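You operate a simulated robot arm through the tools that you are given. There is no shell and no other tool. Be economical: measure what you need, move in short steps, check, and stop when the job is done.

Carry out the task below with a simulated robot arm. There is one attempt and no reset: what you move stays moved.

JOB
Clamp the flat blank, fold both walls down and close the slides on them.
Fine: both walls end upright against the former; lead the clamp down by its red handle.

It is judged by the outcome, as a careful person would: the job done as asked, and still so three seconds after it is handed in. It fails if anything else is knocked over, pushed out of place, dropped, spilled or broken. Flat cloth is picked up by pressing the open fingertips on it (5 to 10 N) and closing them slowly along it; thin cloth reads only 2 to 8 mm in the jaws.

ROBOT AND FRAMES
A 7-joint arm with a two-finger parallel gripper, fixed in place. Base frame: the origin is at the foot of the arm, x ahead of it, y to its left, z up; the work surface is at about z = 780. Units: mm, degrees, N and s.
Its first joint turns from -166.0 to 166.0 degrees. Payload 4.4 kg.
The tool frame sits at the grasp point between the pads (the TCP): z along the fingers, y along the line on which they close. The tips reach 23 mm beyond it. Largest opening 94 mm; finger width 38, thickness 10; the body of the gripper, 54 by 96 mm, starts 39 mm behind the TCP.
Orientation is that of the tool frame in the base frame, as [roll, pitch, yaw] about the fixed x, y, z axes, in that order (R = Rz(yaw) Ry(pitch) Rx(roll)). With the fingers straight down and closing along the base's y, the tool's x points along the base's -x, its y along +y and its z along -z.

CONTROLS
- The arm moves only by the tool play_rows. Its argument "commands" is text: rows parted by semicolons, each of 7 numbers parted by spaces: the shift along the tool's x, y, z in units of 500 mm (1.0 is 500 mm), then the turn, a rotation vector about the tool's x, y, z in units of 45 degrees (1.0 is 45 degrees), then the opening in per cent of the stroke, from 0 (shut) to 100 (fully open). In form: tx ty tz ax ay az jaw; .... A call has 1 to 12 rows; each row is the pose to reach, as a shift and turn from the pose commanded when the call began, along the tool's axes at that moment. A call with a number of a shift or a turn outside -1 to 1 is refused whole. Each row takes 0.2 s and may step no farther than 50 mm and 8.6 degrees from the row before; otherwise, or with a gripper value out of range, the whole call is refused. Where a pose cannot be reached the arm comes as near as it can. A force on the tool above 90 N (or 10 N above the force at the start of the call, whichever is more), or a blocked arm, ends the call early, and 0.2 s more pass. The fingers move at their own pace (about 72 mm/s each) and stop on an object; they squeeze with about 36 N. The grip force told is the motor's: it shows also when the fingers shut on nothing. Time passes only in rows, and 0.2 s behind the last, so rows that repeat a pose let the fingers close. The reply holds the time, the measured pose of the TCP, the force on the tool along the base axes, the opening and the grip force, in the units named above and with some noise, with the torque about the TCP (base axes, N m) and any sound that the robot's microphone picked up.
- Cameras (640 x 400 px; columns grow to the right, rows downward): "scene" is fixed at [229.5, 658.7, 1375.9]; the picture's right is [-0.80, -0.60, 0.00], its down [-0.19, 0.25, -0.95] and it looks along [0.57, -0.76, -0.31] (base axes); focal length 352 px, centre (320, 200). "wrist" rides on the gripper at [86, 16, -74] in the tool frame; the picture's right is [-0.18, 0.98, 0.00], its down [-0.58, -0.11, -0.81] and it looks along [-0.79, -0.15, 0.59] (tool axes); focal length 243 px, centre (320, 200). There is no depth. A picture from a camera that has moved, and an enlarged one, comes with that camera's place and axes in the base frame and with its lens. The place of the scene camera against the robot may be out by one fixed shift of up to 18 mm in any direction.
- snapshot(camera): a new picture of that camera. No time passes.
- inspect(camera, box): a new picture of the part [left, top, right, bottom] of that camera's present view, enlarged. No time passes.
- close_job(): hands the job in; it is judged then, once.

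Work in short steps. Places have to be worked out from the pictures, the camera data and where the tool is seen: move nearer, look again, correct. Check each grasp and each placing, and mend what went wrong. You have 120 turns and 64 pictures in all, those below and enlarged ones among them. Open the gripper and draw the arm clear of the work before you hand the job in, unless the task says otherwise; then end with one line.

The tools are called after "Call:" by a JSON object that holds its "api" and its "payload". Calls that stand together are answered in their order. play_rows: Moves the arm, as the interface text tells. Its arguments: {"type":"object","properties":{"commands":{"type":"string"}},"required":["commands"]} The other tools are called the same way: snapshot (camera) takes a picture; inspect (camera, box) takes an enlarged picture of a part of a camera's view; close_job () hands the job in.

At the start:

```text
time_s: 0.0
ee_pos: [782.0, 99.5, 1237.1]
tool_rot: [179.9, 0.0, -180.0]
force: [-0.5, -0.6, 1.3]
ft_torque: [0.0, -0.01, 0.0]
opening: 94.2
grasp_force: 0.0
```

scene: 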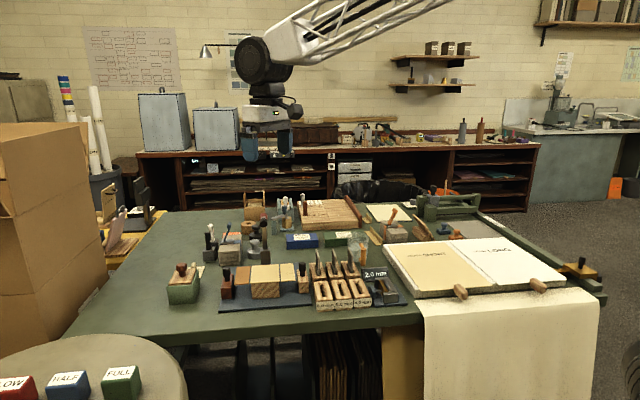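
wrist: 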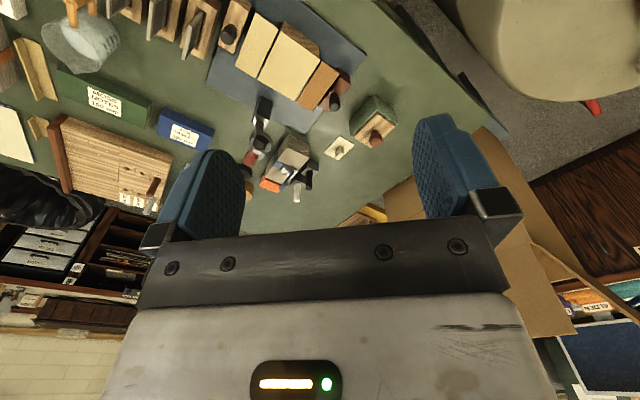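

The table holds many fixtures; I need to find the folding fixture (clamp with red handle, blank, slides). I enlarge the likely areas.

Call:
{"api": "inspect", "payload": {"camera": "scene", "box": [160, 170, 320, 320]}}

Call:
{"api": "inspect", "payload": {"camera": "scene", "box": [280, 170, 460, 320]}}

Call:
{"api": "inspect", "payload": {"camera": "wrist", "box": [140, 0, 420, 220]}}

```text
2.67 times, centred on (240, 245) of scene
camera zoom: at [229.5, 658.7, 1375.9], right [-0.8, -0.6, 0.0], down [-0.19, 0.25, -0.95], along [0.57, -0.76, -0.31], focal length 940 px, centre (533, 80)
```

zoom: 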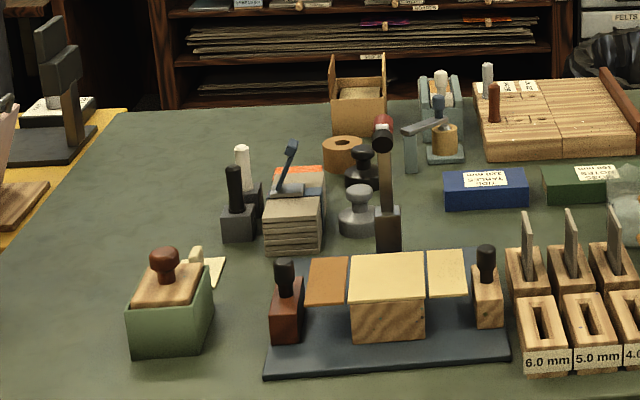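

```text
2.67 times, centred on (370, 245) of scene
camera zoom: at [229.5, 658.7, 1375.9], right [-0.8, -0.6, 0.0], down [-0.19, 0.25, -0.95], along [0.57, -0.76, -0.31], focal length 940 px, centre (187, 80)
```

zoom: 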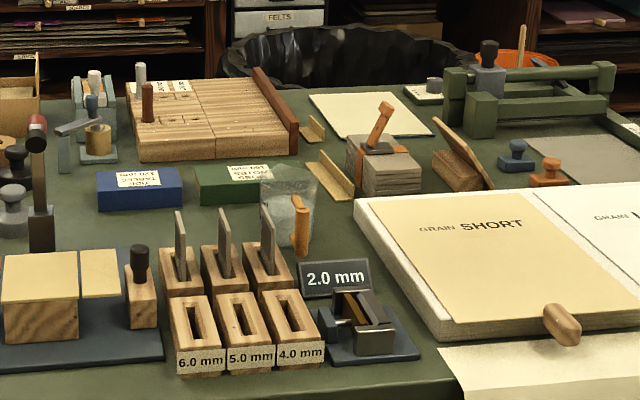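

```text
1.82 times, centred on (280, 110) of wrist
camera zoom: at [695.7, 116.5, 1312.8], right [0.18, 0.98, 0.0], down [0.58, -0.11, 0.81], along [0.79, -0.15, -0.59], focal length 441 px, centre (393, 364)
```

zoom: 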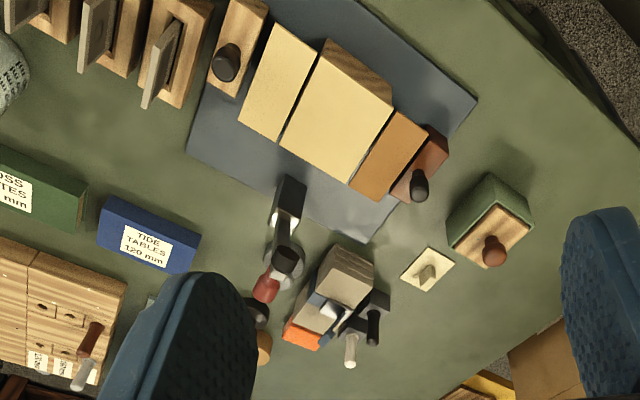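

The fixture is about (895, 24), its long axis along about +45° in x-y, with the clamp post at the far (−45°) side. I move closer and turn the tool so the wrist camera looks along the clamp direction.

Call:
{"api": "play_rows", "payload": {"commands": "-0.02 -0.013 0.045 0 0 0.167 100;-0.04 -0.026 0.09 0 0 0.333 100;-0.06 -0.04 0.135 0 0 0.5 100;-0.08 -0.053 0.18 0 0 0.667 100;-0.1 -0.066 0.225 0 0 0.833 100;-0.116 -0.08 0.274 0 0 1 100"}}

Call:
{"api": "snapshot", "payload": {"camera": "wrist"}}

Call:
{"api": "inspect", "payload": {"camera": "scene", "box": [220, 180, 320, 320]}}

```text
time_s: 1.4
ee_pos: [840.2, 60.8, 1102.3]
tool_rot: [180.0, 0.0, 134.8]
force: [-0.5, 0.7, 0.4]
ft_torque: [-0.02, 0.0, -0.01]
opening: 94.1
grasp_force: 0.0
```

```text
58 pictures are left
camera wrist: at [791.3, 134.0, 1177.3], right [0.83, 0.56, 0.0], down [0.33, -0.49, 0.81], along [0.46, -0.67, -0.59], focal length 243 px, centre (320, 200)
```

wrist: 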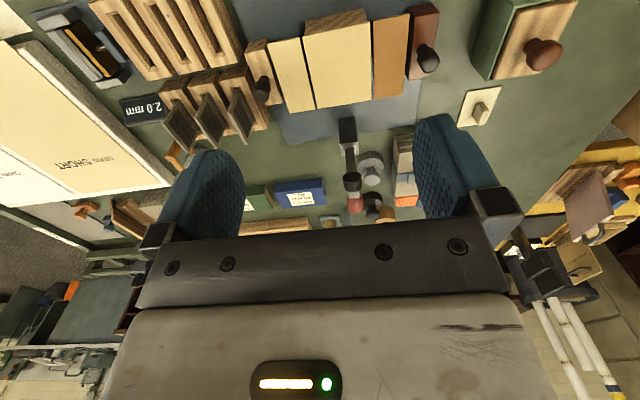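

```text
2.86 times, centred on (270, 250) of scene
camera zoom: at [229.5, 658.7, 1375.9], right [-0.8, -0.6, 0.0], down [-0.19, 0.25, -0.95], along [0.57, -0.76, -0.31], focal length 1007 px, centre (463, 57)
```

zoom: 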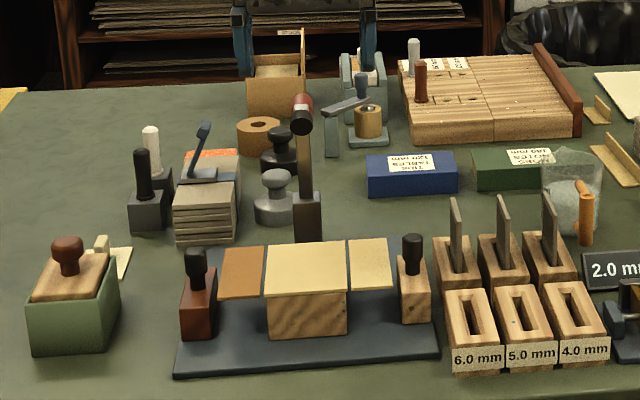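

I zoom on the fixture in the wrist view to measure it.

Call:
{"api": "inspect", "payload": {"camera": "wrist", "box": [220, 0, 460, 220]}}

```text
1.82 times, centred on (340, 110) of wrist
camera zoom: at [791.3, 134.0, 1177.3], right [0.83, 0.56, 0.0], down [0.33, -0.49, 0.81], along [0.46, -0.67, -0.59], focal length 441 px, centre (284, 364)
```

zoom: 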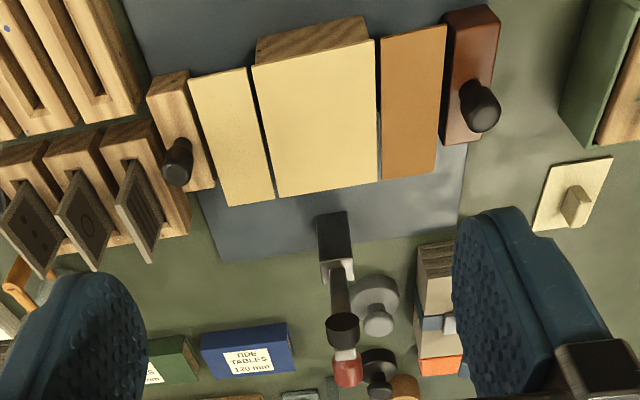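

Triangulating: blank top centre ≈ (900, 22, ~860), red handle ≈ (1004, −84, 963). I move closer to view the clamp in detail.

Call:
{"api": "play_rows", "payload": {"commands": "-0.071 0.014 0.035 0 0 0 100;-0.142 0.028 0.07 0 0 0 100;-0.213 0.042 0.104 0 0 0 100"}}

Call:
{"api": "inspect", "payload": {"camera": "wrist", "box": [200, 0, 480, 240]}}

Call:
{"api": "inspect", "payload": {"camera": "scene", "box": [220, 190, 310, 310]}}

```text
time_s: 2.2
ee_pos: [930.8, 0.5, 1049.2]
tool_rot: [179.9, 0.1, 135.0]
force: [0.4, 0.0, 0.7]
ft_torque: [0.02, -0.01, 0.03]
opening: 94.1
grasp_force: 0.0
```

```text
1.67 times, centred on (340, 120) of wrist
camera zoom: at [881.0, 74.1, 1125.9], right [0.82, 0.57, 0.0], down [0.33, -0.49, 0.81], along [0.46, -0.67, -0.59], focal length 404 px, centre (287, 333)
```

zoom: 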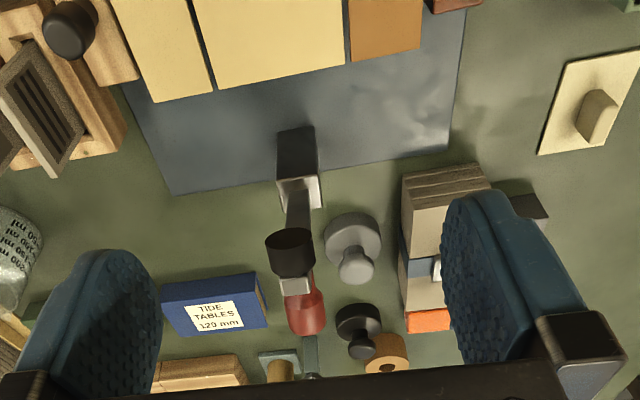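

```text
3.33 times, centred on (265, 250) of scene
camera zoom: at [229.5, 658.7, 1375.9], right [-0.8, -0.6, 0.0], down [-0.19, 0.25, -0.95], along [0.57, -0.76, -0.31], focal length 1175 px, centre (503, 33)
```

zoom: 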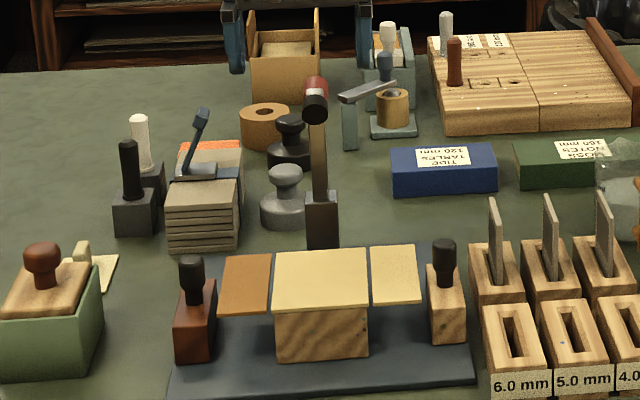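

Handle centre triangulates to about (1003, −83, 965); the black foot faces the blank. Its pivot axis is parallel to my finger-closing line, so a pinch lets it swing. I move above it.

Call:
{"api": "play_rows", "payload": {"commands": "-0.073 -0.005 0.026 0 0 0 100;-0.146 -0.01 0.052 0 0 0 100;-0.22 -0.016 0.078 0 0 0 100;-0.22 -0.016 0.078 0 0 0 100"}}

Call:
{"api": "snapshot", "payload": {"camera": "wrist"}}

Call:
{"api": "inspect", "payload": {"camera": "scene", "box": [220, 150, 310, 270]}}

```text
time_s: 3.2
ee_pos: [1001.7, -86.4, 1009.3]
tool_rot: [-180.0, 0.0, 135.1]
force: [0.5, 0.1, -0.3]
ft_torque: [0.02, 0.01, 0.01]
opening: 94.2
grasp_force: 0.1
```

```text
53 pictures are left
camera wrist: at [953.5, -12.1, 1085.8], right [0.82, 0.57, 0.0], down [0.33, -0.49, 0.81], along [0.46, -0.67, -0.59], focal length 243 px, centre (320, 200)
```

wrist: 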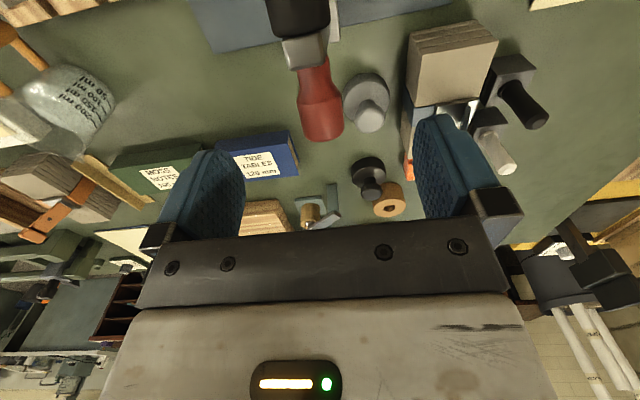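

```text
3.33 times, centred on (265, 210) of scene
camera zoom: at [229.5, 658.7, 1375.9], right [-0.8, -0.6, 0.0], down [-0.19, 0.25, -0.95], along [0.57, -0.76, -0.31], focal length 1175 px, centre (503, 167)
```

zoom: 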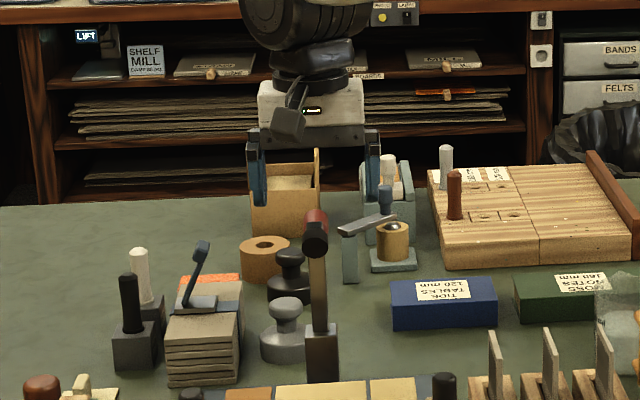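

Comparing the scene and wrist views, the handle is about 12 mm nearer the blank than my TCP: ≈ (997, −75), fat end z ≈ 960–990. I shift, lower and partially close.

Call:
{"api": "play_rows", "payload": {"commands": "0.023 0.0095 0.02 0 0 0 100;0.023 0.0095 0.048 0 0 0 70;0.023 0.0095 0.048 0 0 0 45;0.023 0.0095 0.048 0 0 0 45"}}

Call:
{"api": "snapshot", "payload": {"camera": "wrist"}}

Call:
{"api": "inspect", "payload": {"camera": "scene", "box": [230, 150, 310, 250]}}

```text
time_s: 4.2
ee_pos: [998.3, -74.3, 986.3]
tool_rot: [-179.9, -0.1, 135.1]
force: [0.0, 0.9, 0.2]
ft_torque: [-0.01, 0.02, 0.01]
opening: 42.4
grasp_force: 0.0
```

```text
51 pictures are left
camera wrist: at [948.4, -0.3, 1062.0], right [0.82, 0.57, 0.0], down [0.33, -0.49, 0.81], along [0.46, -0.67, -0.59], focal length 243 px, centre (320, 200)
```

wrist: 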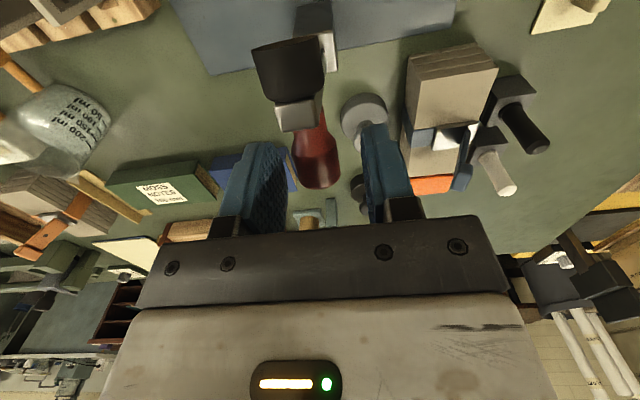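

```text
4.00 times, centred on (270, 200) of scene
camera zoom: at [229.5, 658.7, 1375.9], right [-0.8, -0.6, 0.0], down [-0.19, 0.25, -0.95], along [0.57, -0.76, -0.31], focal length 1410 px, centre (520, 200)
```

zoom: 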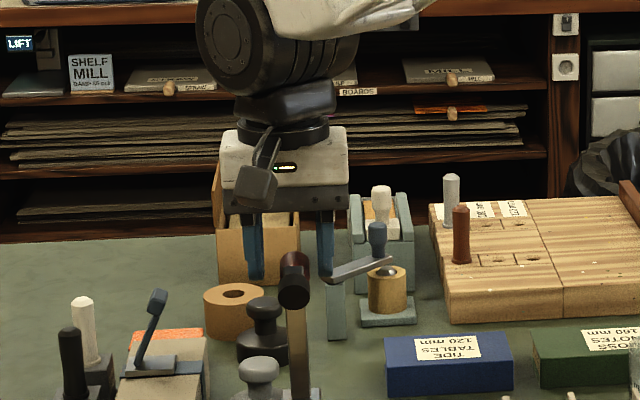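

Handle sits centred between the fingers. I close on it.

Call:
{"api": "play_rows", "payload": {"commands": "0 0 0 0 0 0 30;0 0 0 0 0 0 20;0 0 0 0 0 0 15;0 0 0 0 0 0 15"}}

```text
time_s: 5.2
ee_pos: [997.2, -74.5, 987.1]
tool_rot: [179.9, 0.0, 135.0]
force: [-22.3, -19.4, 2.8]
ft_torque: [-0.53, 0.44, 0.06]
opening: 26.9
grasp_force: 14.6
```

Only one finger presses so far (30 N toward −a), so the hand is a little too far along +a; I shift along −y to centre.

Call:
{"api": "play_rows", "payload": {"commands": "0 -0.004 0 0 0 0 15;0 -0.006 0 0 0 0 15;0 -0.006 0 0 0 0 15"}}

```text
time_s: 6.0
ee_pos: [994.3, -76.4, 986.4]
tool_rot: [179.9, 0.0, 135.1]
force: [-13.1, -16.6, 1.2]
ft_torque: [-0.58, 0.13, 0.1]
opening: 23.9
grasp_force: 11.1
```

Call:
{"api": "play_rows", "payload": {"commands": "0 -0.004 0 0 0 0 15;0 -0.008 0 0 0 0 10;0 -0.008 0 0 0 0 0;0 -0.008 0 0 0 0 0"}}

Call:
{"api": "inspect", "payload": {"camera": "wrist", "box": [200, 0, 440, 240]}}

```text
time_s: 7.0
ee_pos: [993.5, -74.9, 985.6]
tool_rot: [179.9, 0.1, 135.1]
force: [66.3, 52.9, -6.9]
ft_torque: [0.43, -2.12, -0.41]
opening: 23.0
grasp_force: 45.0
```

```text
1.67 times, centred on (320, 120) of wrist
camera zoom: at [944.8, -1.6, 1061.9], right [0.82, 0.57, 0.0], down [0.33, -0.49, 0.81], along [0.46, -0.66, -0.59], focal length 404 px, centre (320, 333)
```

zoom: 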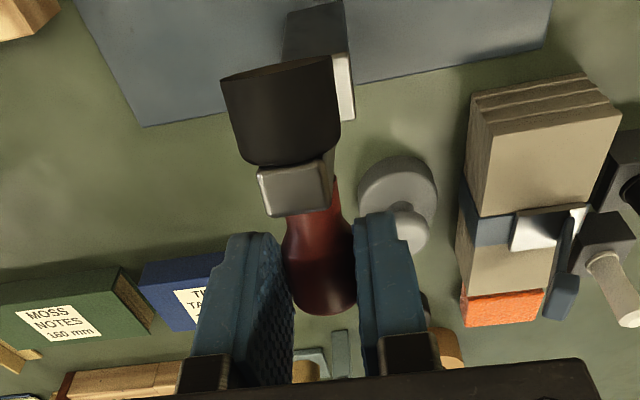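

Gripped (23 mm), but now over-shifted (85 N toward +a). I relax about 3 mm back.

Call:
{"api": "play_rows", "payload": {"commands": "0 0.004 0 0 0 0 0;0 0.006 0 0 0 0 0;0 0.006 0 0 0 0 0"}}

```text
time_s: 7.8
ee_pos: [994.5, -75.6, 985.5]
tool_rot: [-180.0, 0.1, 135.1]
force: [38.4, 57.0, 12.0]
ft_torque: [2.19, -0.04, -0.12]
opening: 23.1
grasp_force: 45.3
```

Call:
{"api": "play_rows", "payload": {"commands": "0 0.005 0 0 0 0 0;0 0.01 0 0 0 0 0;0 0.01 0 0 0 0 0"}}

```text
time_s: 8.6
ee_pos: [995.8, -75.7, 985.5]
tool_rot: [-179.9, -0.1, 134.9]
force: [-37.3, -24.6, 33.0]
ft_torque: [-0.42, 1.15, 0.14]
opening: 22.9
grasp_force: 45.0
```

Zero side load lies ~2 mm back. I correct and start swinging the handle gently toward the blank (about 10°).

Call:
{"api": "play_rows", "payload": {"commands": "0 -0.004 0 0 0 0 0;0.01 -0.004 0 0 0 0 0;0.023 -0.004 0.001 0 0 0 0;0.035 -0.004 0.002 0 0 0 0;0.047 -0.004 0.004 0 0 0 0"}}

```text
time_s: 9.8
ee_pos: [978.3, -59.2, 978.8]
tool_rot: [-179.8, -0.1, 135.0]
force: [-37.5, -59.3, -8.8]
ft_torque: [-1.86, -0.2, 0.2]
opening: 22.9
grasp_force: 44.8
```

Handle swings with ~24 mm moved. I correct 3 mm in −y and continue the arc.

Call:
{"api": "play_rows", "payload": {"commands": "0.006 -0.006 0.004 0 0 0 0;0.02 -0.006 0.01 0 0 0 0;0.04 -0.006 0.018 0 0 0 0;0.06 -0.006 0.028 0 0 0 0"}}

```text
time_s: 10.8
ee_pos: [956.4, -37.6, 970.8]
tool_rot: [179.9, 0.2, 135.2]
force: [-0.4, -13.4, 11.3]
ft_torque: [-1.16, -0.88, -0.01]
opening: 22.9
grasp_force: 44.9
```

The load is small and the arc radius looks like ~125 mm. I continue to ~50°, adding a little hand tilt.

Call:
{"api": "play_rows", "payload": {"commands": "0.016 -0.006 0.006 0 -0.05 0 0;0.034 -0.006 0.016 0 -0.1 0 0;0.052 -0.006 0.029 0 -0.15 0 0;0.07 -0.006 0.045 0 -0.2 0 0;0.083 -0.006 0.06 0 -0.25 0 0"}}

Call:
{"api": "inspect", "payload": {"camera": "scene", "box": [210, 150, 330, 310]}}

```text
time_s: 11.6
ee_pos: [937.5, -18.6, 955.5]
tool_rot: [179.7, 6.8, 135.3]
force: [25.1, 15.4, -12.1]
ft_torque: [0.57, -0.11, 0.26]
opening: 22.7
grasp_force: 44.5
stopped in row 4: the force on the tool passed its limit at 93 N (the readings are from after the stop); the commanded pose is now the measured one
```

```text
2.50 times, centred on (270, 230) of scene
camera zoom: at [229.5, 658.7, 1375.9], right [-0.8, -0.6, 0.0], down [-0.19, 0.25, -0.95], along [0.57, -0.76, -0.31], focal length 881 px, centre (445, 125)
```

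zoom: 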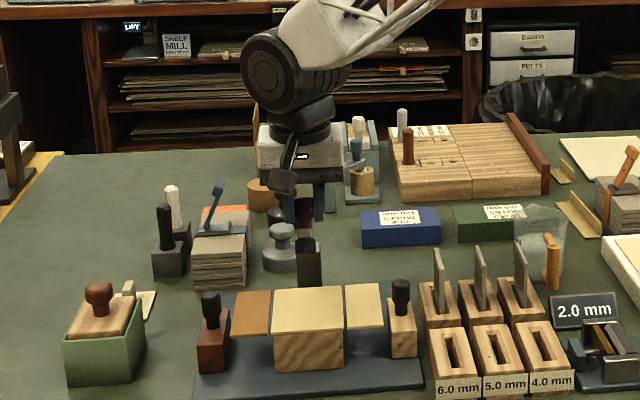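

Stopped by side load only; displacement fits a radius of ~124 mm (pivot z ≈ 861, now at 41°). I continue the arc with no side shift.

Call:
{"api": "play_rows", "payload": {"commands": "0 0.003 0 0 0 0 0;0.0122 0.003 0.0096 0 0 0 0;0.0244 0.003 0.0192 0 0 0 0;0.0355 0.003 0.03 0 0 0 0;0.0464 0.003 0.0408 0 0 0 0"}}

```text
time_s: 12.8
ee_pos: [924.3, -5.5, 931.1]
tool_rot: [179.8, 6.8, 135.0]
force: [-14.2, -38.1, 4.2]
ft_torque: [-1.52, -0.65, -0.46]
opening: 23.1
grasp_force: 45.6
```

At ~56°. I continue to ~72° with a small side correction, then look.

Call:
{"api": "play_rows", "payload": {"commands": "0.01 -0.003 0.0135 0 0 0 0;0.0214 -0.003 0.0277 0 0 0 0;0.03 -0.003 0.0425 0 0 0 0;0.0376 -0.003 0.0572 0 0 0 0"}}

Call:
{"api": "inspect", "payload": {"camera": "scene", "box": [210, 190, 320, 310]}}

Call:
{"api": "snapshot", "payload": {"camera": "wrist"}}

```text
time_s: 13.8
ee_pos: [914.2, 5.5, 905.4]
tool_rot: [179.4, 7.0, 135.0]
force: [-1.0, -11.6, 34.8]
ft_torque: [-1.02, -0.66, -0.15]
opening: 22.7
grasp_force: 45.0
```

```text
3.33 times, centred on (265, 250) of scene
camera zoom: at [229.5, 658.7, 1375.9], right [-0.8, -0.6, 0.0], down [-0.19, 0.25, -0.95], along [0.57, -0.76, -0.31], focal length 1175 px, centre (503, 33)
```

zoom: 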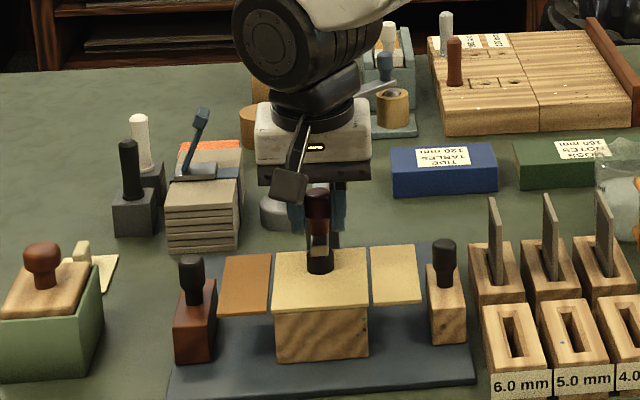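

```text
46 pictures are left
camera wrist: at [858.0, 85.0, 969.8], right [0.82, 0.57, 0.03], down [0.26, -0.42, 0.87], along [0.51, -0.71, -0.49], focal length 243 px, centre (320, 200)
```

wrist: 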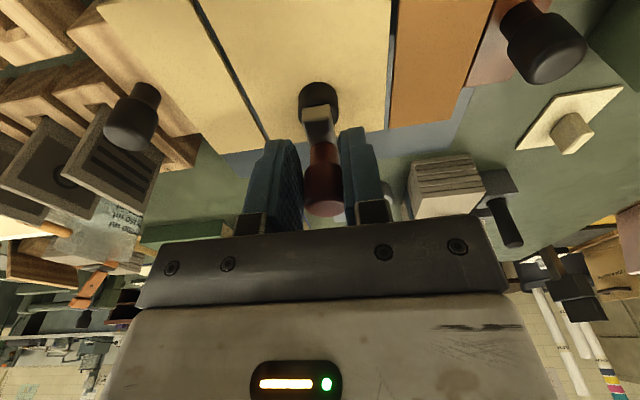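

The foot seems to lie just under the handle; I look closer to understand the mechanism.

Call:
{"api": "inspect", "payload": {"camera": "wrist", "box": [240, 40, 400, 240]}}

Call:
{"api": "inspect", "payload": {"camera": "scene", "box": [245, 215, 295, 285]}}

```text
2.00 times, centred on (320, 140) of wrist
camera zoom: at [858.0, 85.0, 969.8], right [0.82, 0.57, 0.03], down [0.26, -0.42, 0.87], along [0.51, -0.71, -0.49], focal length 485 px, centre (320, 320)
```

zoom: 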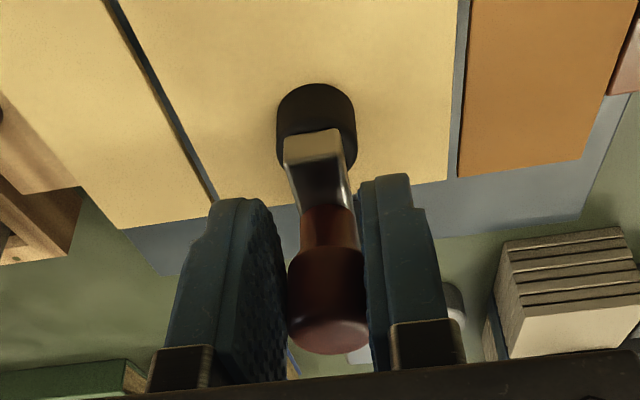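

```text
5.71 times, centred on (270, 250) of scene
camera zoom: at [229.5, 658.7, 1375.9], right [-0.8, -0.6, 0.0], down [-0.19, 0.25, -0.95], along [0.57, -0.76, -0.31], focal length 2014 px, centre (606, -86)
```

zoom: 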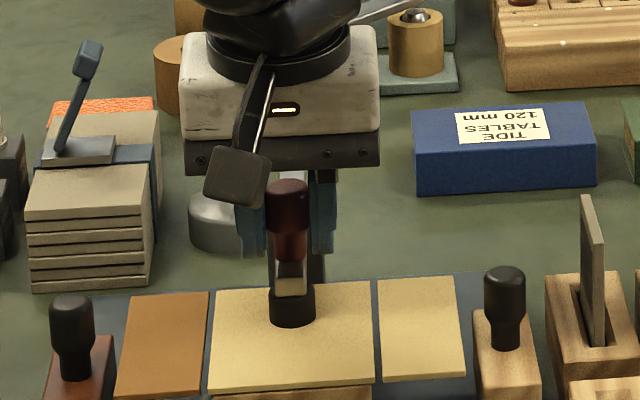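

The foot appears seated on the plate (TCP stopped 5 mm short with 35 N up). I press a little more to confirm it is fully down.

Call:
{"api": "play_rows", "payload": {"commands": "0.002 0 0.008 0 0 0 0;0.003 0 0.014 0 0 0 0;0.003 0 0.014 0 0 0 0"}}

```text
time_s: 14.6
ee_pos: [913.1, 7.1, 896.9]
tool_rot: [179.7, 6.9, 135.2]
force: [11.5, 8.5, 38.7]
ft_torque: [-0.4, -0.66, 0.25]
opening: 23.2
grasp_force: 45.0
```

It still moved 8 mm, so I keep going down.

Call:
{"api": "play_rows", "payload": {"commands": "0.003 0 0.009 0 0 0 0;0.004 0 0.018 0 0 0 0;0.004 0 0.018 0 0 0 0"}}

Call:
{"api": "inspect", "payload": {"camera": "scene", "box": [245, 215, 295, 285]}}

```text
time_s: 15.4
ee_pos: [911.1, 7.7, 886.7]
tool_rot: [179.8, 6.8, 135.2]
force: [0.9, 26.8, 40.9]
ft_torque: [-0.41, -0.49, 0.44]
opening: 22.6
grasp_force: 45.3
```

```text
5.71 times, centred on (270, 250) of scene
camera zoom: at [229.5, 658.7, 1375.9], right [-0.8, -0.6, 0.0], down [-0.19, 0.25, -0.95], along [0.57, -0.76, -0.31], focal length 2014 px, centre (606, -86)
```

zoom: 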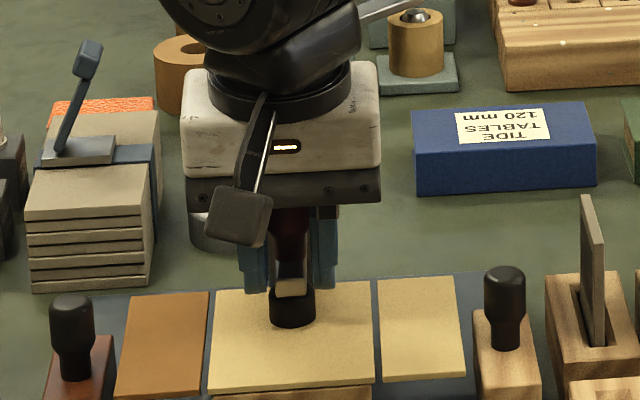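

The foot did not move; the fingers merely slid down the handle, so the clamp is seated. I release and rise, then check it stays.

Call:
{"api": "play_rows", "payload": {"commands": "0 0 -0.006 0 0 0 50;0 0 -0.006 0 0 0 100;0 0 -0.006 0 0 0 100;0 0 -0.09 0 0 0 100;0 0 -0.18 0 0 0 100;0 0 -0.26 0 0 0 100"}}

Call:
{"api": "inspect", "payload": {"camera": "scene", "box": [230, 200, 310, 300]}}

Call:
{"api": "inspect", "payload": {"camera": "wrist", "box": [160, 0, 480, 240]}}

```text
time_s: 16.8
ee_pos: [899.3, 17.2, 1013.7]
tool_rot: [179.9, 6.7, 135.1]
force: [-0.6, 0.1, -0.3]
ft_torque: [-0.02, -0.04, -0.01]
opening: 93.8
grasp_force: 0.1
```

```text
4.00 times, centred on (270, 250) of scene
camera zoom: at [229.5, 658.7, 1375.9], right [-0.8, -0.6, 0.0], down [-0.19, 0.25, -0.95], along [0.57, -0.76, -0.31], focal length 1410 px, centre (520, 0)
```

zoom: 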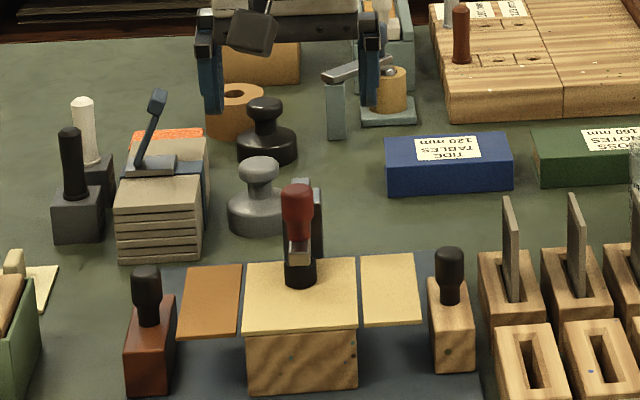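

```text
1.67 times, centred on (320, 120) of wrist
camera zoom: at [844.4, 97.1, 1079.0], right [0.82, 0.57, 0.02], down [0.26, -0.42, 0.87], along [0.5, -0.71, -0.49], focal length 404 px, centre (320, 333)
```

zoom: 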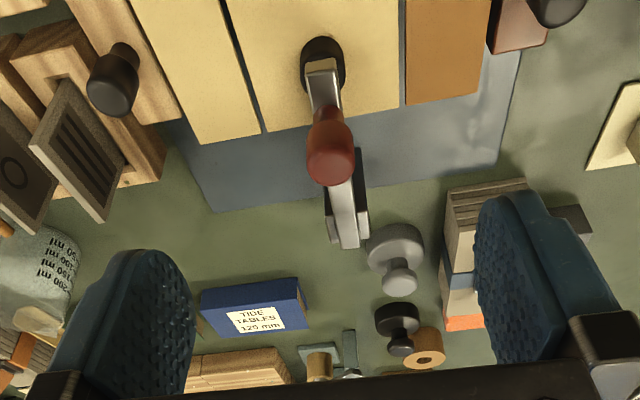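

The clamp is down and stays. Next, with fingers shut, I move above flap A (side toward the robot), off-centre toward −b to keep the gripper body clear of the red handle, and level the tool.

Call:
{"api": "play_rows", "payload": {"commands": "0.014 -0.05 0 0 0.05 0 50;0.028 -0.1 0.05 0 0.1 0 0;0.05 -0.122 0.12 0 0.15 0 0;0.069 -0.122 0.193 0 0.15 0 0"}}

Call:
{"api": "snapshot", "payload": {"camera": "wrist"}}

Call:
{"api": "inspect", "payload": {"camera": "scene", "box": [230, 190, 320, 310]}}

```text
time_s: 17.8
ee_pos: [840.6, -10.5, 913.9]
tool_rot: [179.8, 0.1, 135.3]
force: [0.6, 0.9, 0.4]
ft_torque: [0.03, 0.02, 0.01]
opening: 0.0
grasp_force: 35.8
```

```text
40 pictures are left
camera wrist: at [792.0, 63.3, 989.4], right [0.82, 0.57, 0.01], down [0.33, -0.49, 0.81], along [0.46, -0.66, -0.59], focal length 243 px, centre (320, 200)
```

wrist: 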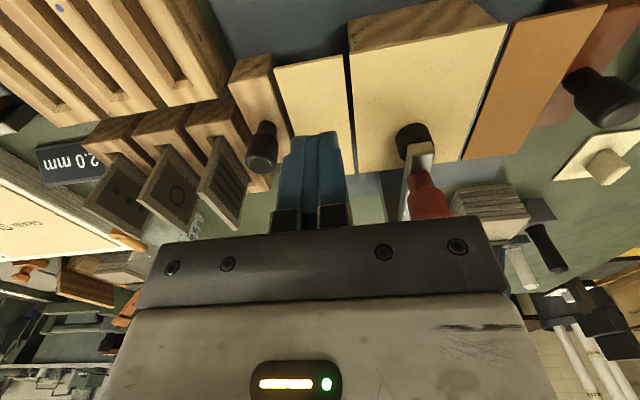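

```text
3.33 times, centred on (275, 250) of scene
camera zoom: at [229.5, 658.7, 1375.9], right [-0.8, -0.6, 0.0], down [-0.19, 0.25, -0.95], along [0.57, -0.76, -0.31], focal length 1175 px, centre (470, 33)
```

zoom: 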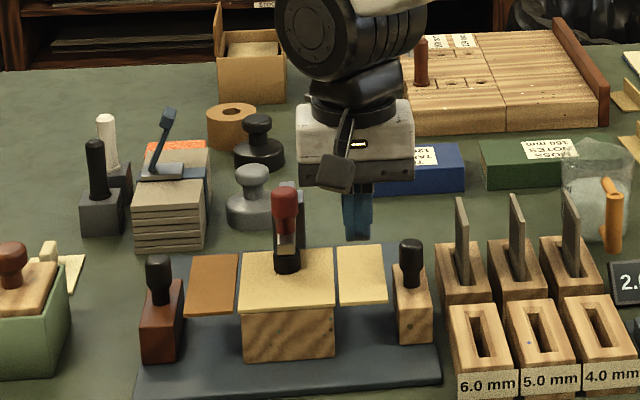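

The fingertips project onto the middle of flap A near its −b end. I lower until tips are ~18 mm below the blank level, watching force.

Call:
{"api": "play_rows", "payload": {"commands": "0 0 0.04 0 0 0 0;0 0 0.07 0 0 0 0;0 0 0.09 0 0 0 0;0 0 0.105 0 0 0 0;0 0 0.12 0 0 0 0;0 0 0.132 0 0 0 0"}}

Call:
{"api": "inspect", "payload": {"camera": "scene", "box": [230, 190, 320, 310]}}

```text
time_s: 19.2
ee_pos: [840.6, -10.6, 849.0]
tool_rot: [179.6, 0.1, 135.1]
force: [0.4, -0.2, 0.8]
ft_torque: [0.0, -0.03, 0.0]
opening: 0.2
grasp_force: 35.8
```

```text
3.33 times, centred on (275, 250) of scene
camera zoom: at [229.5, 658.7, 1375.9], right [-0.8, -0.6, 0.0], down [-0.19, 0.25, -0.95], along [0.57, -0.76, -0.31], focal length 1175 px, centre (470, 33)
```

zoom: 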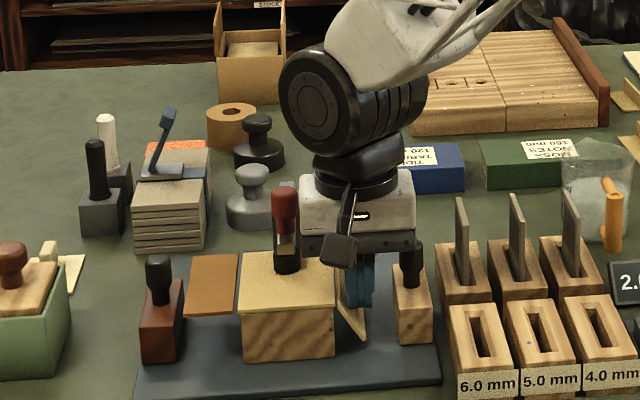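

Flap A folded to ~60° with almost no force. I move the fingers inward (+a) to press it upright.

Call:
{"api": "play_rows", "payload": {"commands": "0 0.006 0.012 0 0 0 0;0 0.012 0.016 0 0 0 0;0 0.017 0.016 0 0 0 0;0 0.022 0.016 0 0 0 0"}}

Call:
{"api": "inspect", "payload": {"camera": "scene", "box": [230, 190, 320, 310]}}

```text
time_s: 20.2
ee_pos: [848.2, -3.2, 840.9]
tool_rot: [179.8, 0.0, 135.1]
force: [-7.2, -9.0, -0.3]
ft_torque: [-0.1, 0.06, -0.08]
opening: 0.0
grasp_force: 35.5
```

```text
3.33 times, centred on (275, 250) of scene
camera zoom: at [229.5, 658.7, 1375.9], right [-0.8, -0.6, 0.0], down [-0.19, 0.25, -0.95], along [0.57, -0.76, -0.31], focal length 1175 px, centre (470, 33)
```

zoom: 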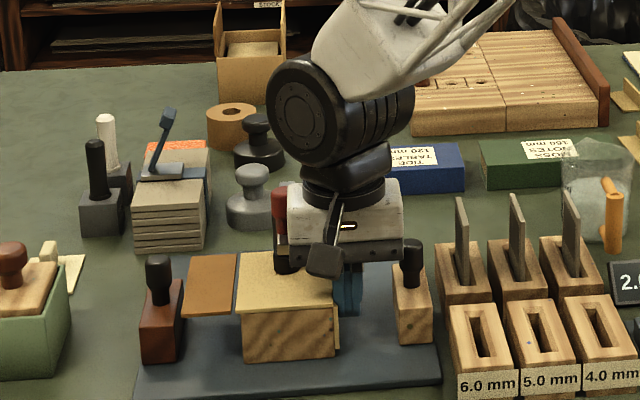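

Flap A is upright against the former (11 N contact). I back off slowly to see whether it springs back.

Call:
{"api": "play_rows", "payload": {"commands": "0 -0.008 0 0 0 0 0;0 -0.016 0 0 0 0 0;0 -0.016 -0.06 0 0 0 0;0 -0.016 -0.14 0 0 0 0"}}

Call:
{"api": "inspect", "payload": {"camera": "scene", "box": [230, 210, 320, 310]}}

Call:
{"api": "snapshot", "payload": {"camera": "wrist"}}

```text
time_s: 21.2
ee_pos: [842.9, -9.3, 910.5]
tool_rot: [179.7, 0.0, 135.3]
force: [-0.2, 0.3, -0.9]
ft_torque: [-0.01, -0.01, -0.02]
opening: 0.0
grasp_force: 35.5
```

```text
4.00 times, centred on (275, 260) of scene
camera zoom: at [229.5, 658.7, 1375.9], right [-0.8, -0.6, 0.0], down [-0.19, 0.25, -0.95], along [0.57, -0.76, -0.31], focal length 1410 px, centre (500, -40)
```

zoom: 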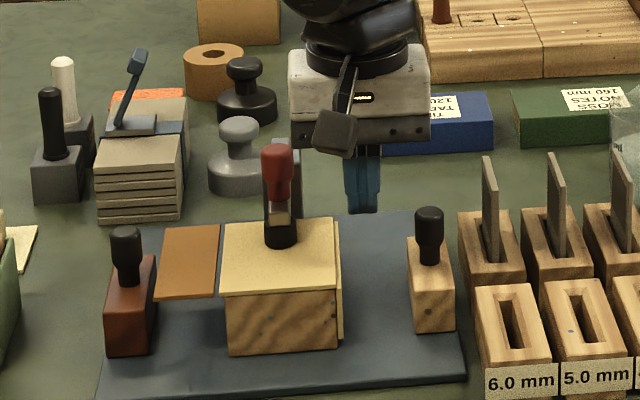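

```text
35 pictures are left
camera wrist: at [793.8, 64.8, 986.0], right [0.82, 0.57, 0.0], down [0.33, -0.49, 0.81], along [0.46, -0.66, -0.59], focal length 243 px, centre (320, 200)
```

wrist: 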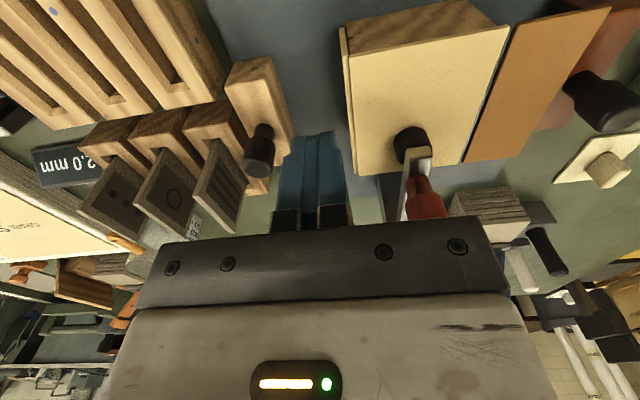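

Wall A stays upright. To close slide A I'll grip its black knob with fingers flanking it (closing along b), so I rise and turn the tool by 90°.

Call:
{"api": "play_rows", "payload": {"commands": "0 0 -0.05 0 0 -0.167 0;0 0 -0.1 0 0 -0.333 50;0 0 -0.12 0 0 -0.5 100;0 0 -0.12 0 0 -0.667 100;0 0 -0.12 0 0 -0.833 100;0 0 -0.12 0 0 -1 100"}}

Call:
{"api": "play_rows", "payload": {"commands": "0 0 0 0 0 -0.167 100;0 0 0 0 0 -0.333 100;0 0 0 0 0 -0.5 100;0 0 0 0 0 -0.667 100;0 0 0 0 0 -0.833 100;0 0 0 0 0 -1 100"}}

Call:
{"api": "snapshot", "payload": {"camera": "wrist"}}

```text
time_s: 22.6
ee_pos: [841.8, -8.2, 971.5]
tool_rot: [179.9, 0.2, -179.7]
force: [0.9, 0.0, 0.1]
ft_torque: [0.02, 0.01, -0.03]
opening: 94.0
grasp_force: 0.1
```

```text
time_s: 24.0
ee_pos: [842.6, -7.9, 973.0]
tool_rot: [-179.8, 0.2, -134.6]
force: [-0.1, 0.0, -0.8]
ft_torque: [0.0, -0.01, 0.03]
opening: 93.7
grasp_force: 0.0
```

```text
34 pictures are left
camera wrist: at [770.8, -57.1, 1047.2], right [-0.57, 0.82, 0.0], down [0.48, 0.33, 0.81], along [0.67, 0.46, -0.59], focal length 243 px, centre (320, 200)
```

wrist: 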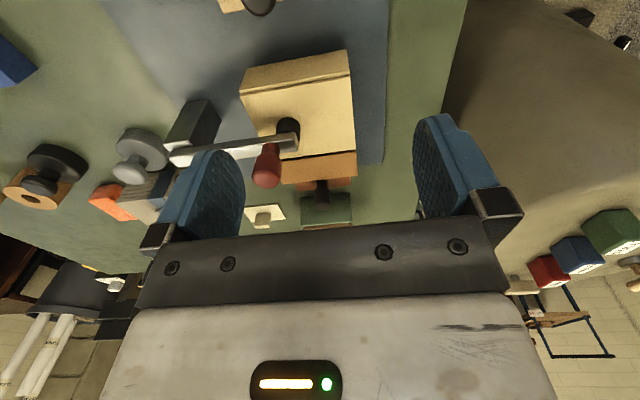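

Knob A is at the image's top edge. I shift to above my estimate (828, −54) and look again.

Call:
{"api": "play_rows", "payload": {"commands": "0.043 -0.022 0 0 0 0 100;0.086 -0.045 0 0 0 0 100"}}

Call:
{"api": "snapshot", "payload": {"camera": "wrist"}}

Call:
{"api": "inspect", "payload": {"camera": "scene", "box": [230, 170, 350, 310]}}

```text
time_s: 24.6
ee_pos: [829.1, -54.6, 971.0]
tool_rot: [-179.9, 0.1, -134.7]
force: [0.2, 0.4, -0.5]
ft_torque: [-0.01, 0.03, -0.01]
opening: 93.7
grasp_force: 0.0
```

```text
33 pictures are left
camera wrist: at [756.8, -104.1, 1045.7], right [-0.57, 0.82, 0.0], down [0.48, 0.33, 0.81], along [0.67, 0.46, -0.59], focal length 243 px, centre (320, 200)
```

wrist: 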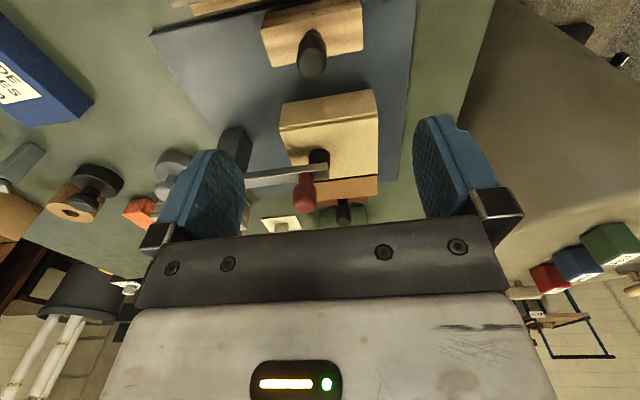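

```text
2.86 times, centred on (290, 240) of scene
camera zoom: at [229.5, 658.7, 1375.9], right [-0.8, -0.6, 0.0], down [-0.19, 0.25, -0.95], along [0.57, -0.76, -0.31], focal length 1007 px, centre (406, 86)
```

zoom: 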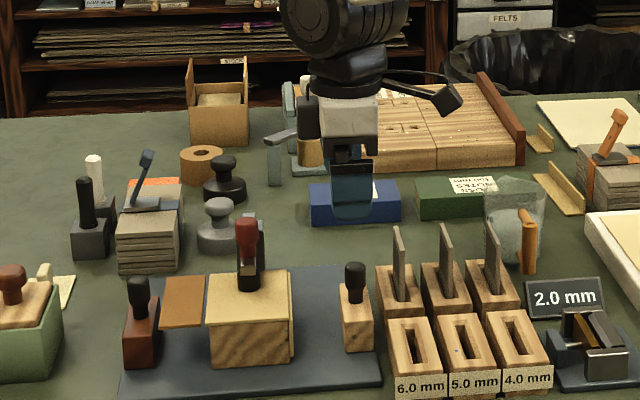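

Knob A refines to ≈ (827, −59). I lower so the tips reach just above blank level and close gently around it.

Call:
{"api": "play_rows", "payload": {"commands": "0.009 -0.007 0.05 0 0 0 100;0.009 -0.007 0.1 0 0 0 80;0.009 -0.007 0.15 0 0 0 60;0.009 -0.007 0.192 0 0 0 45;0.009 -0.007 0.192 0 0 0 40"}}

Call:
{"api": "snapshot", "payload": {"camera": "wrist"}}

Call:
{"api": "inspect", "payload": {"camera": "scene", "box": [240, 210, 330, 310]}}

```text
time_s: 25.8
ee_pos: [830.3, -59.6, 875.1]
tool_rot: [-179.9, 0.2, -134.8]
force: [0.1, 0.2, 0.7]
ft_torque: [0.01, 0.03, 0.01]
opening: 37.6
grasp_force: 0.0
```

```text
31 pictures are left
camera wrist: at [757.3, -108.8, 949.6], right [-0.57, 0.82, 0.0], down [0.48, 0.33, 0.81], along [0.67, 0.46, -0.59], focal length 243 px, centre (320, 200)
```

wrist: 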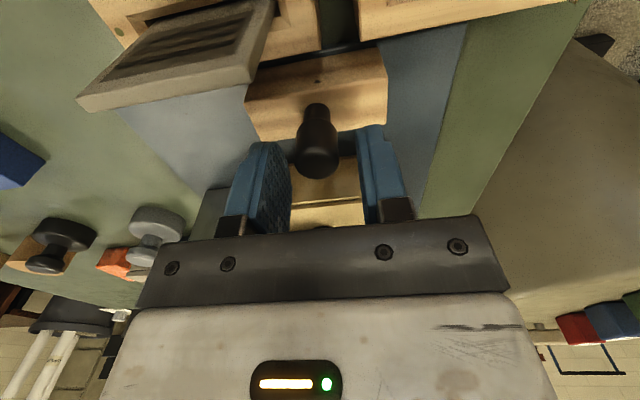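

```text
4.00 times, centred on (285, 260) of scene
camera zoom: at [229.5, 658.7, 1375.9], right [-0.8, -0.6, 0.0], down [-0.19, 0.25, -0.95], along [0.57, -0.76, -0.31], focal length 1410 px, centre (460, -40)
```

zoom: 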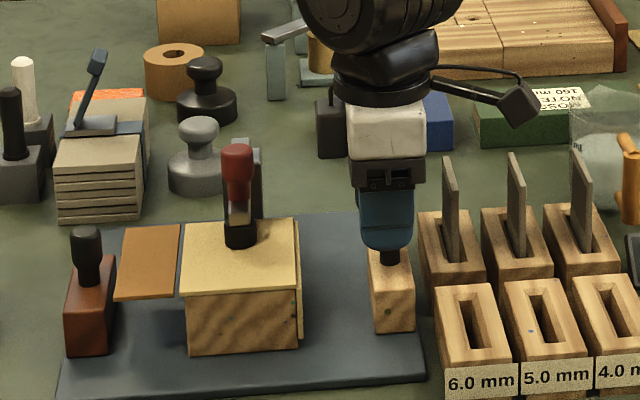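

Knob A is between the fingers. I close gently.

Call:
{"api": "play_rows", "payload": {"commands": "0 0 0 0 0 0 30;0 0 0 0 0 0 24;0 0 0 0 0 0 20;0 0 0 0 0 0 20"}}

```text
time_s: 26.8
ee_pos: [829.7, -60.9, 874.2]
tool_rot: [-179.9, 0.1, -134.8]
force: [7.2, -7.0, -2.6]
ft_torque: [-0.12, -0.16, 0.05]
opening: 23.3
grasp_force: 4.9
```

Call:
{"api": "play_rows", "payload": {"commands": "0 -0.003 0 0 0 0 18;0 -0.004 0 0 0 0 12;0 -0.004 0 0 0 0 0;0 -0.004 0 0 0 0 0"}}

```text
time_s: 27.8
ee_pos: [829.9, -60.6, 874.2]
tool_rot: [180.0, 0.2, -134.8]
force: [2.5, 12.7, -6.8]
ft_torque: [0.37, -0.12, -0.04]
opening: 21.4
grasp_force: 44.7
```

Gripped at 21 mm. I slide it inward (+a, tool −x), first 25 mm.

Call:
{"api": "play_rows", "payload": {"commands": "-0.012 -0.004 0 0 0 0 0;-0.025 -0.004 0 0 0 0 0;-0.038 -0.004 0 0 0 0 0;-0.05 -0.004 0 0 0 0 0"}}

Call:
{"api": "inspect", "payload": {"camera": "scene", "box": [240, 210, 330, 310]}}

```text
time_s: 28.8
ee_pos: [847.4, -43.1, 874.6]
tool_rot: [179.9, 0.1, -134.8]
force: [-45.3, 42.8, 8.1]
ft_torque: [1.09, 1.06, -0.26]
opening: 21.3
grasp_force: 44.9
```

```text
4.00 times, centred on (285, 260) of scene
camera zoom: at [229.5, 658.7, 1375.9], right [-0.8, -0.6, 0.0], down [-0.19, 0.25, -0.95], along [0.57, -0.76, -0.31], focal length 1410 px, centre (460, -40)
```

zoom: 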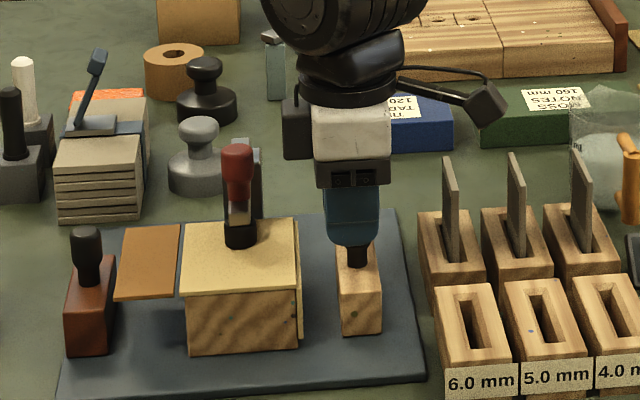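

It slides on a guide; side load −b 62 N shows the guide axis deviates slightly. I correct and continue.

Call:
{"api": "play_rows", "payload": {"commands": "0 0.004 0 0 0 0 0;-0.01 0.006 0 0 0 0 0;-0.02 0.007 0 0 0 0 0;-0.028 0.008 0 0 0 0 0"}}

Call:
{"api": "inspect", "payload": {"camera": "scene", "box": [240, 210, 330, 310]}}

```text
time_s: 29.8
ee_pos: [856.7, -33.0, 876.0]
tool_rot: [-179.8, 0.4, -134.9]
force: [35.0, -37.8, -44.3]
ft_torque: [-0.67, -0.61, 0.19]
opening: 21.2
grasp_force: 45.0
```

```text
4.00 times, centred on (285, 260) of scene
camera zoom: at [229.5, 658.7, 1375.9], right [-0.8, -0.6, 0.0], down [-0.19, 0.25, -0.95], along [0.57, -0.76, -0.31], focal length 1410 px, centre (460, -40)
```

zoom: 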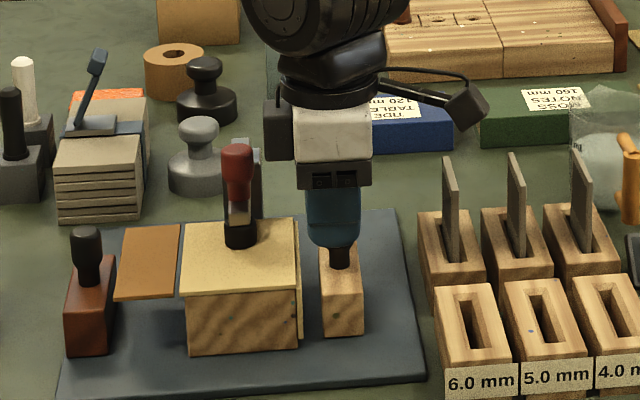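

About 12 mm remains. I relax side/vertical load and continue until it seats.

Call:
{"api": "play_rows", "payload": {"commands": "0 -0.003 0.004 0 0 0 0;-0.008 -0.0035 0.005 0 0 0 0;-0.016 -0.0035 0.005 0 0 0 0;-0.023 -0.003 0.005 0 0 0 0"}}

Call:
{"api": "inspect", "payload": {"camera": "scene", "box": [240, 210, 330, 310]}}

```text
time_s: 30.8
ee_pos: [864.0, -25.6, 874.7]
tool_rot: [-179.9, 0.2, -134.9]
force: [-21.9, -38.2, 18.7]
ft_torque: [-0.97, 0.57, 0.0]
opening: 21.2
grasp_force: 45.1
```

```text
4.00 times, centred on (285, 260) of scene
camera zoom: at [229.5, 658.7, 1375.9], right [-0.8, -0.6, 0.0], down [-0.19, 0.25, -0.95], along [0.57, -0.76, -0.31], focal length 1410 px, centre (460, -40)
```

zoom: 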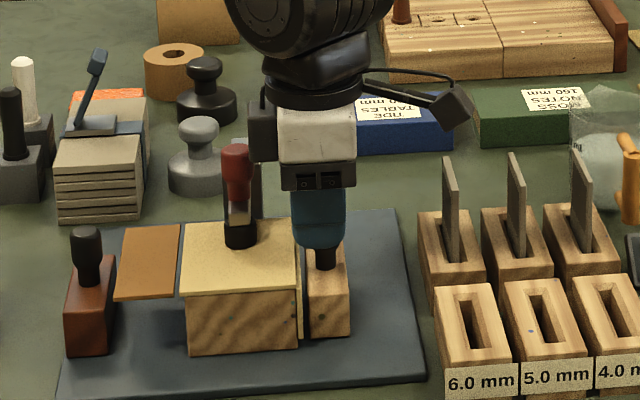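

Nearly closed; −a reaction 42 N. I push slightly more to see if it moves.

Call:
{"api": "play_rows", "payload": {"commands": "-0.004 0 0 0 0 0 0;-0.008 0 0 0 0 0 0;-0.01 0 0 0 0 0 0"}}

Call:
{"api": "inspect", "payload": {"camera": "scene", "box": [280, 240, 320, 300]}}

```text
time_s: 31.6
ee_pos: [868.5, -22.0, 873.9]
tool_rot: [180.0, 0.2, -135.0]
force: [-8.9, -56.3, 6.4]
ft_torque: [-1.35, 0.24, 0.14]
opening: 21.0
grasp_force: 45.5
```

```text
6.67 times, centred on (300, 270) of scene
camera zoom: at [229.5, 658.7, 1375.9], right [-0.8, -0.6, 0.0], down [-0.19, 0.25, -0.95], along [0.57, -0.76, -0.31], focal length 2349 px, centre (453, -267)
```

zoom: 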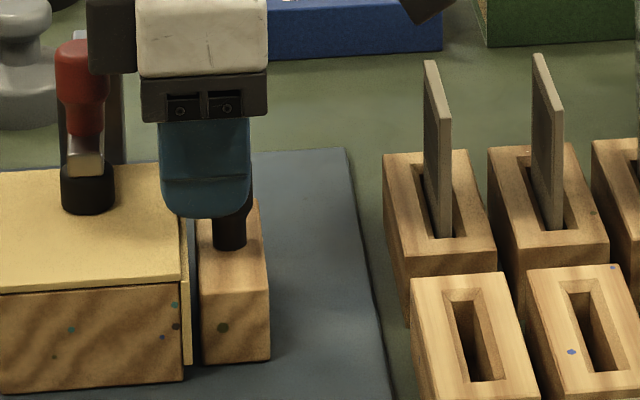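

The block itself stopped (same pixels) while the fingers slipped, so it is seated or on its stop. I release, rise and look from above.

Call:
{"api": "play_rows", "payload": {"commands": "0.01 0 0 0 0 0 0;0.01 0 0 0 0 0 40;0.01 0 0 0 0 0 60;0.01 0 -0.06 0 0 0 80;0.04 0 -0.14 0 0 0 80;0.08 0 -0.2 0 0 0 80"}}

Call:
{"api": "inspect", "payload": {"camera": "wrist", "box": [220, 0, 420, 200]}}

Call:
{"api": "inspect", "payload": {"camera": "scene", "box": [260, 220, 320, 300]}}

```text
time_s: 33.0
ee_pos: [840.6, -48.3, 971.1]
tool_rot: [-180.0, 0.2, -134.7]
force: [0.0, 0.7, -0.6]
ft_torque: [0.04, -0.02, 0.01]
opening: 75.1
grasp_force: 0.0
```

```text
2.00 times, centred on (320, 100) of wrist
camera zoom: at [768.3, -97.3, 1046.6], right [-0.57, 0.82, 0.0], down [0.48, 0.33, 0.81], along [0.67, 0.46, -0.59], focal length 485 px, centre (320, 400)
```

zoom: 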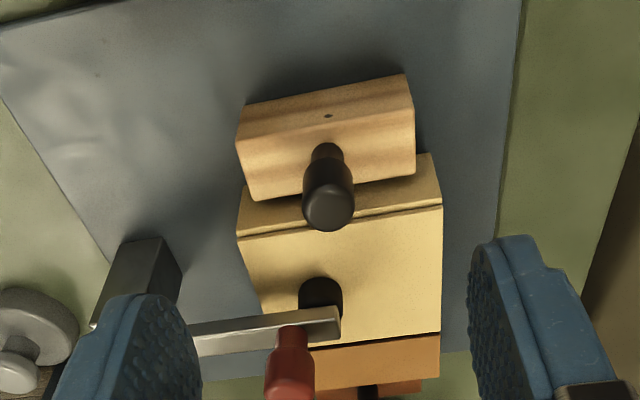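

```text
5.00 times, centred on (290, 260) of scene
camera zoom: at [229.5, 658.7, 1375.9], right [-0.8, -0.6, 0.0], down [-0.19, 0.25, -0.95], along [0.57, -0.76, -0.31], focal length 1762 px, centre (470, -100)
```

zoom: 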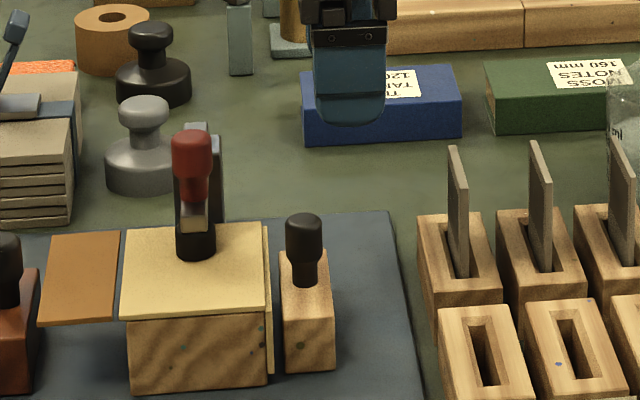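

Releasing tugged the slide back ~5 mm. I'll push the block itself from outside with shut fingertips, low on its outer face (a ≈ −75).

Call:
{"api": "play_rows", "payload": {"commands": "0.026 0 0.06 0 0 0 40;0.026 0 0.14 0 0 0 0;0.026 0 0.19 0 0 0 0;0.026 0 0.23 0 0 0 0;0.026 0 0.256 0 0 0 0"}}

Call:
{"api": "inspect", "payload": {"camera": "scene", "box": [250, 210, 330, 310]}}

```text
time_s: 34.2
ee_pos: [830.5, -58.3, 845.2]
tool_rot: [-179.9, 0.1, -134.8]
force: [-0.7, -0.2, 0.6]
ft_torque: [0.02, 0.03, 0.01]
opening: 0.0
grasp_force: 36.1
```

```text
4.00 times, centred on (290, 260) of scene
camera zoom: at [229.5, 658.7, 1375.9], right [-0.8, -0.6, 0.0], down [-0.19, 0.25, -0.95], along [0.57, -0.76, -0.31], focal length 1410 px, centre (440, -40)
```

zoom: 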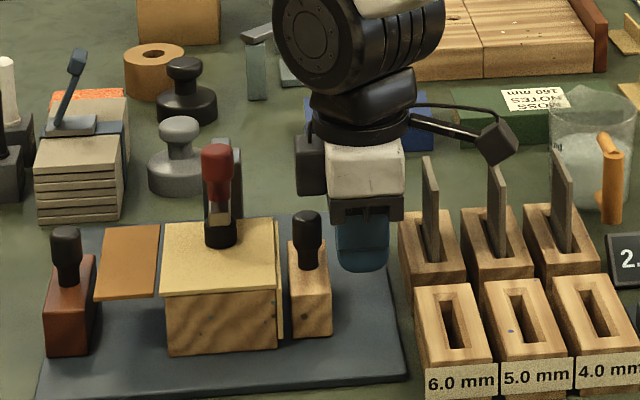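

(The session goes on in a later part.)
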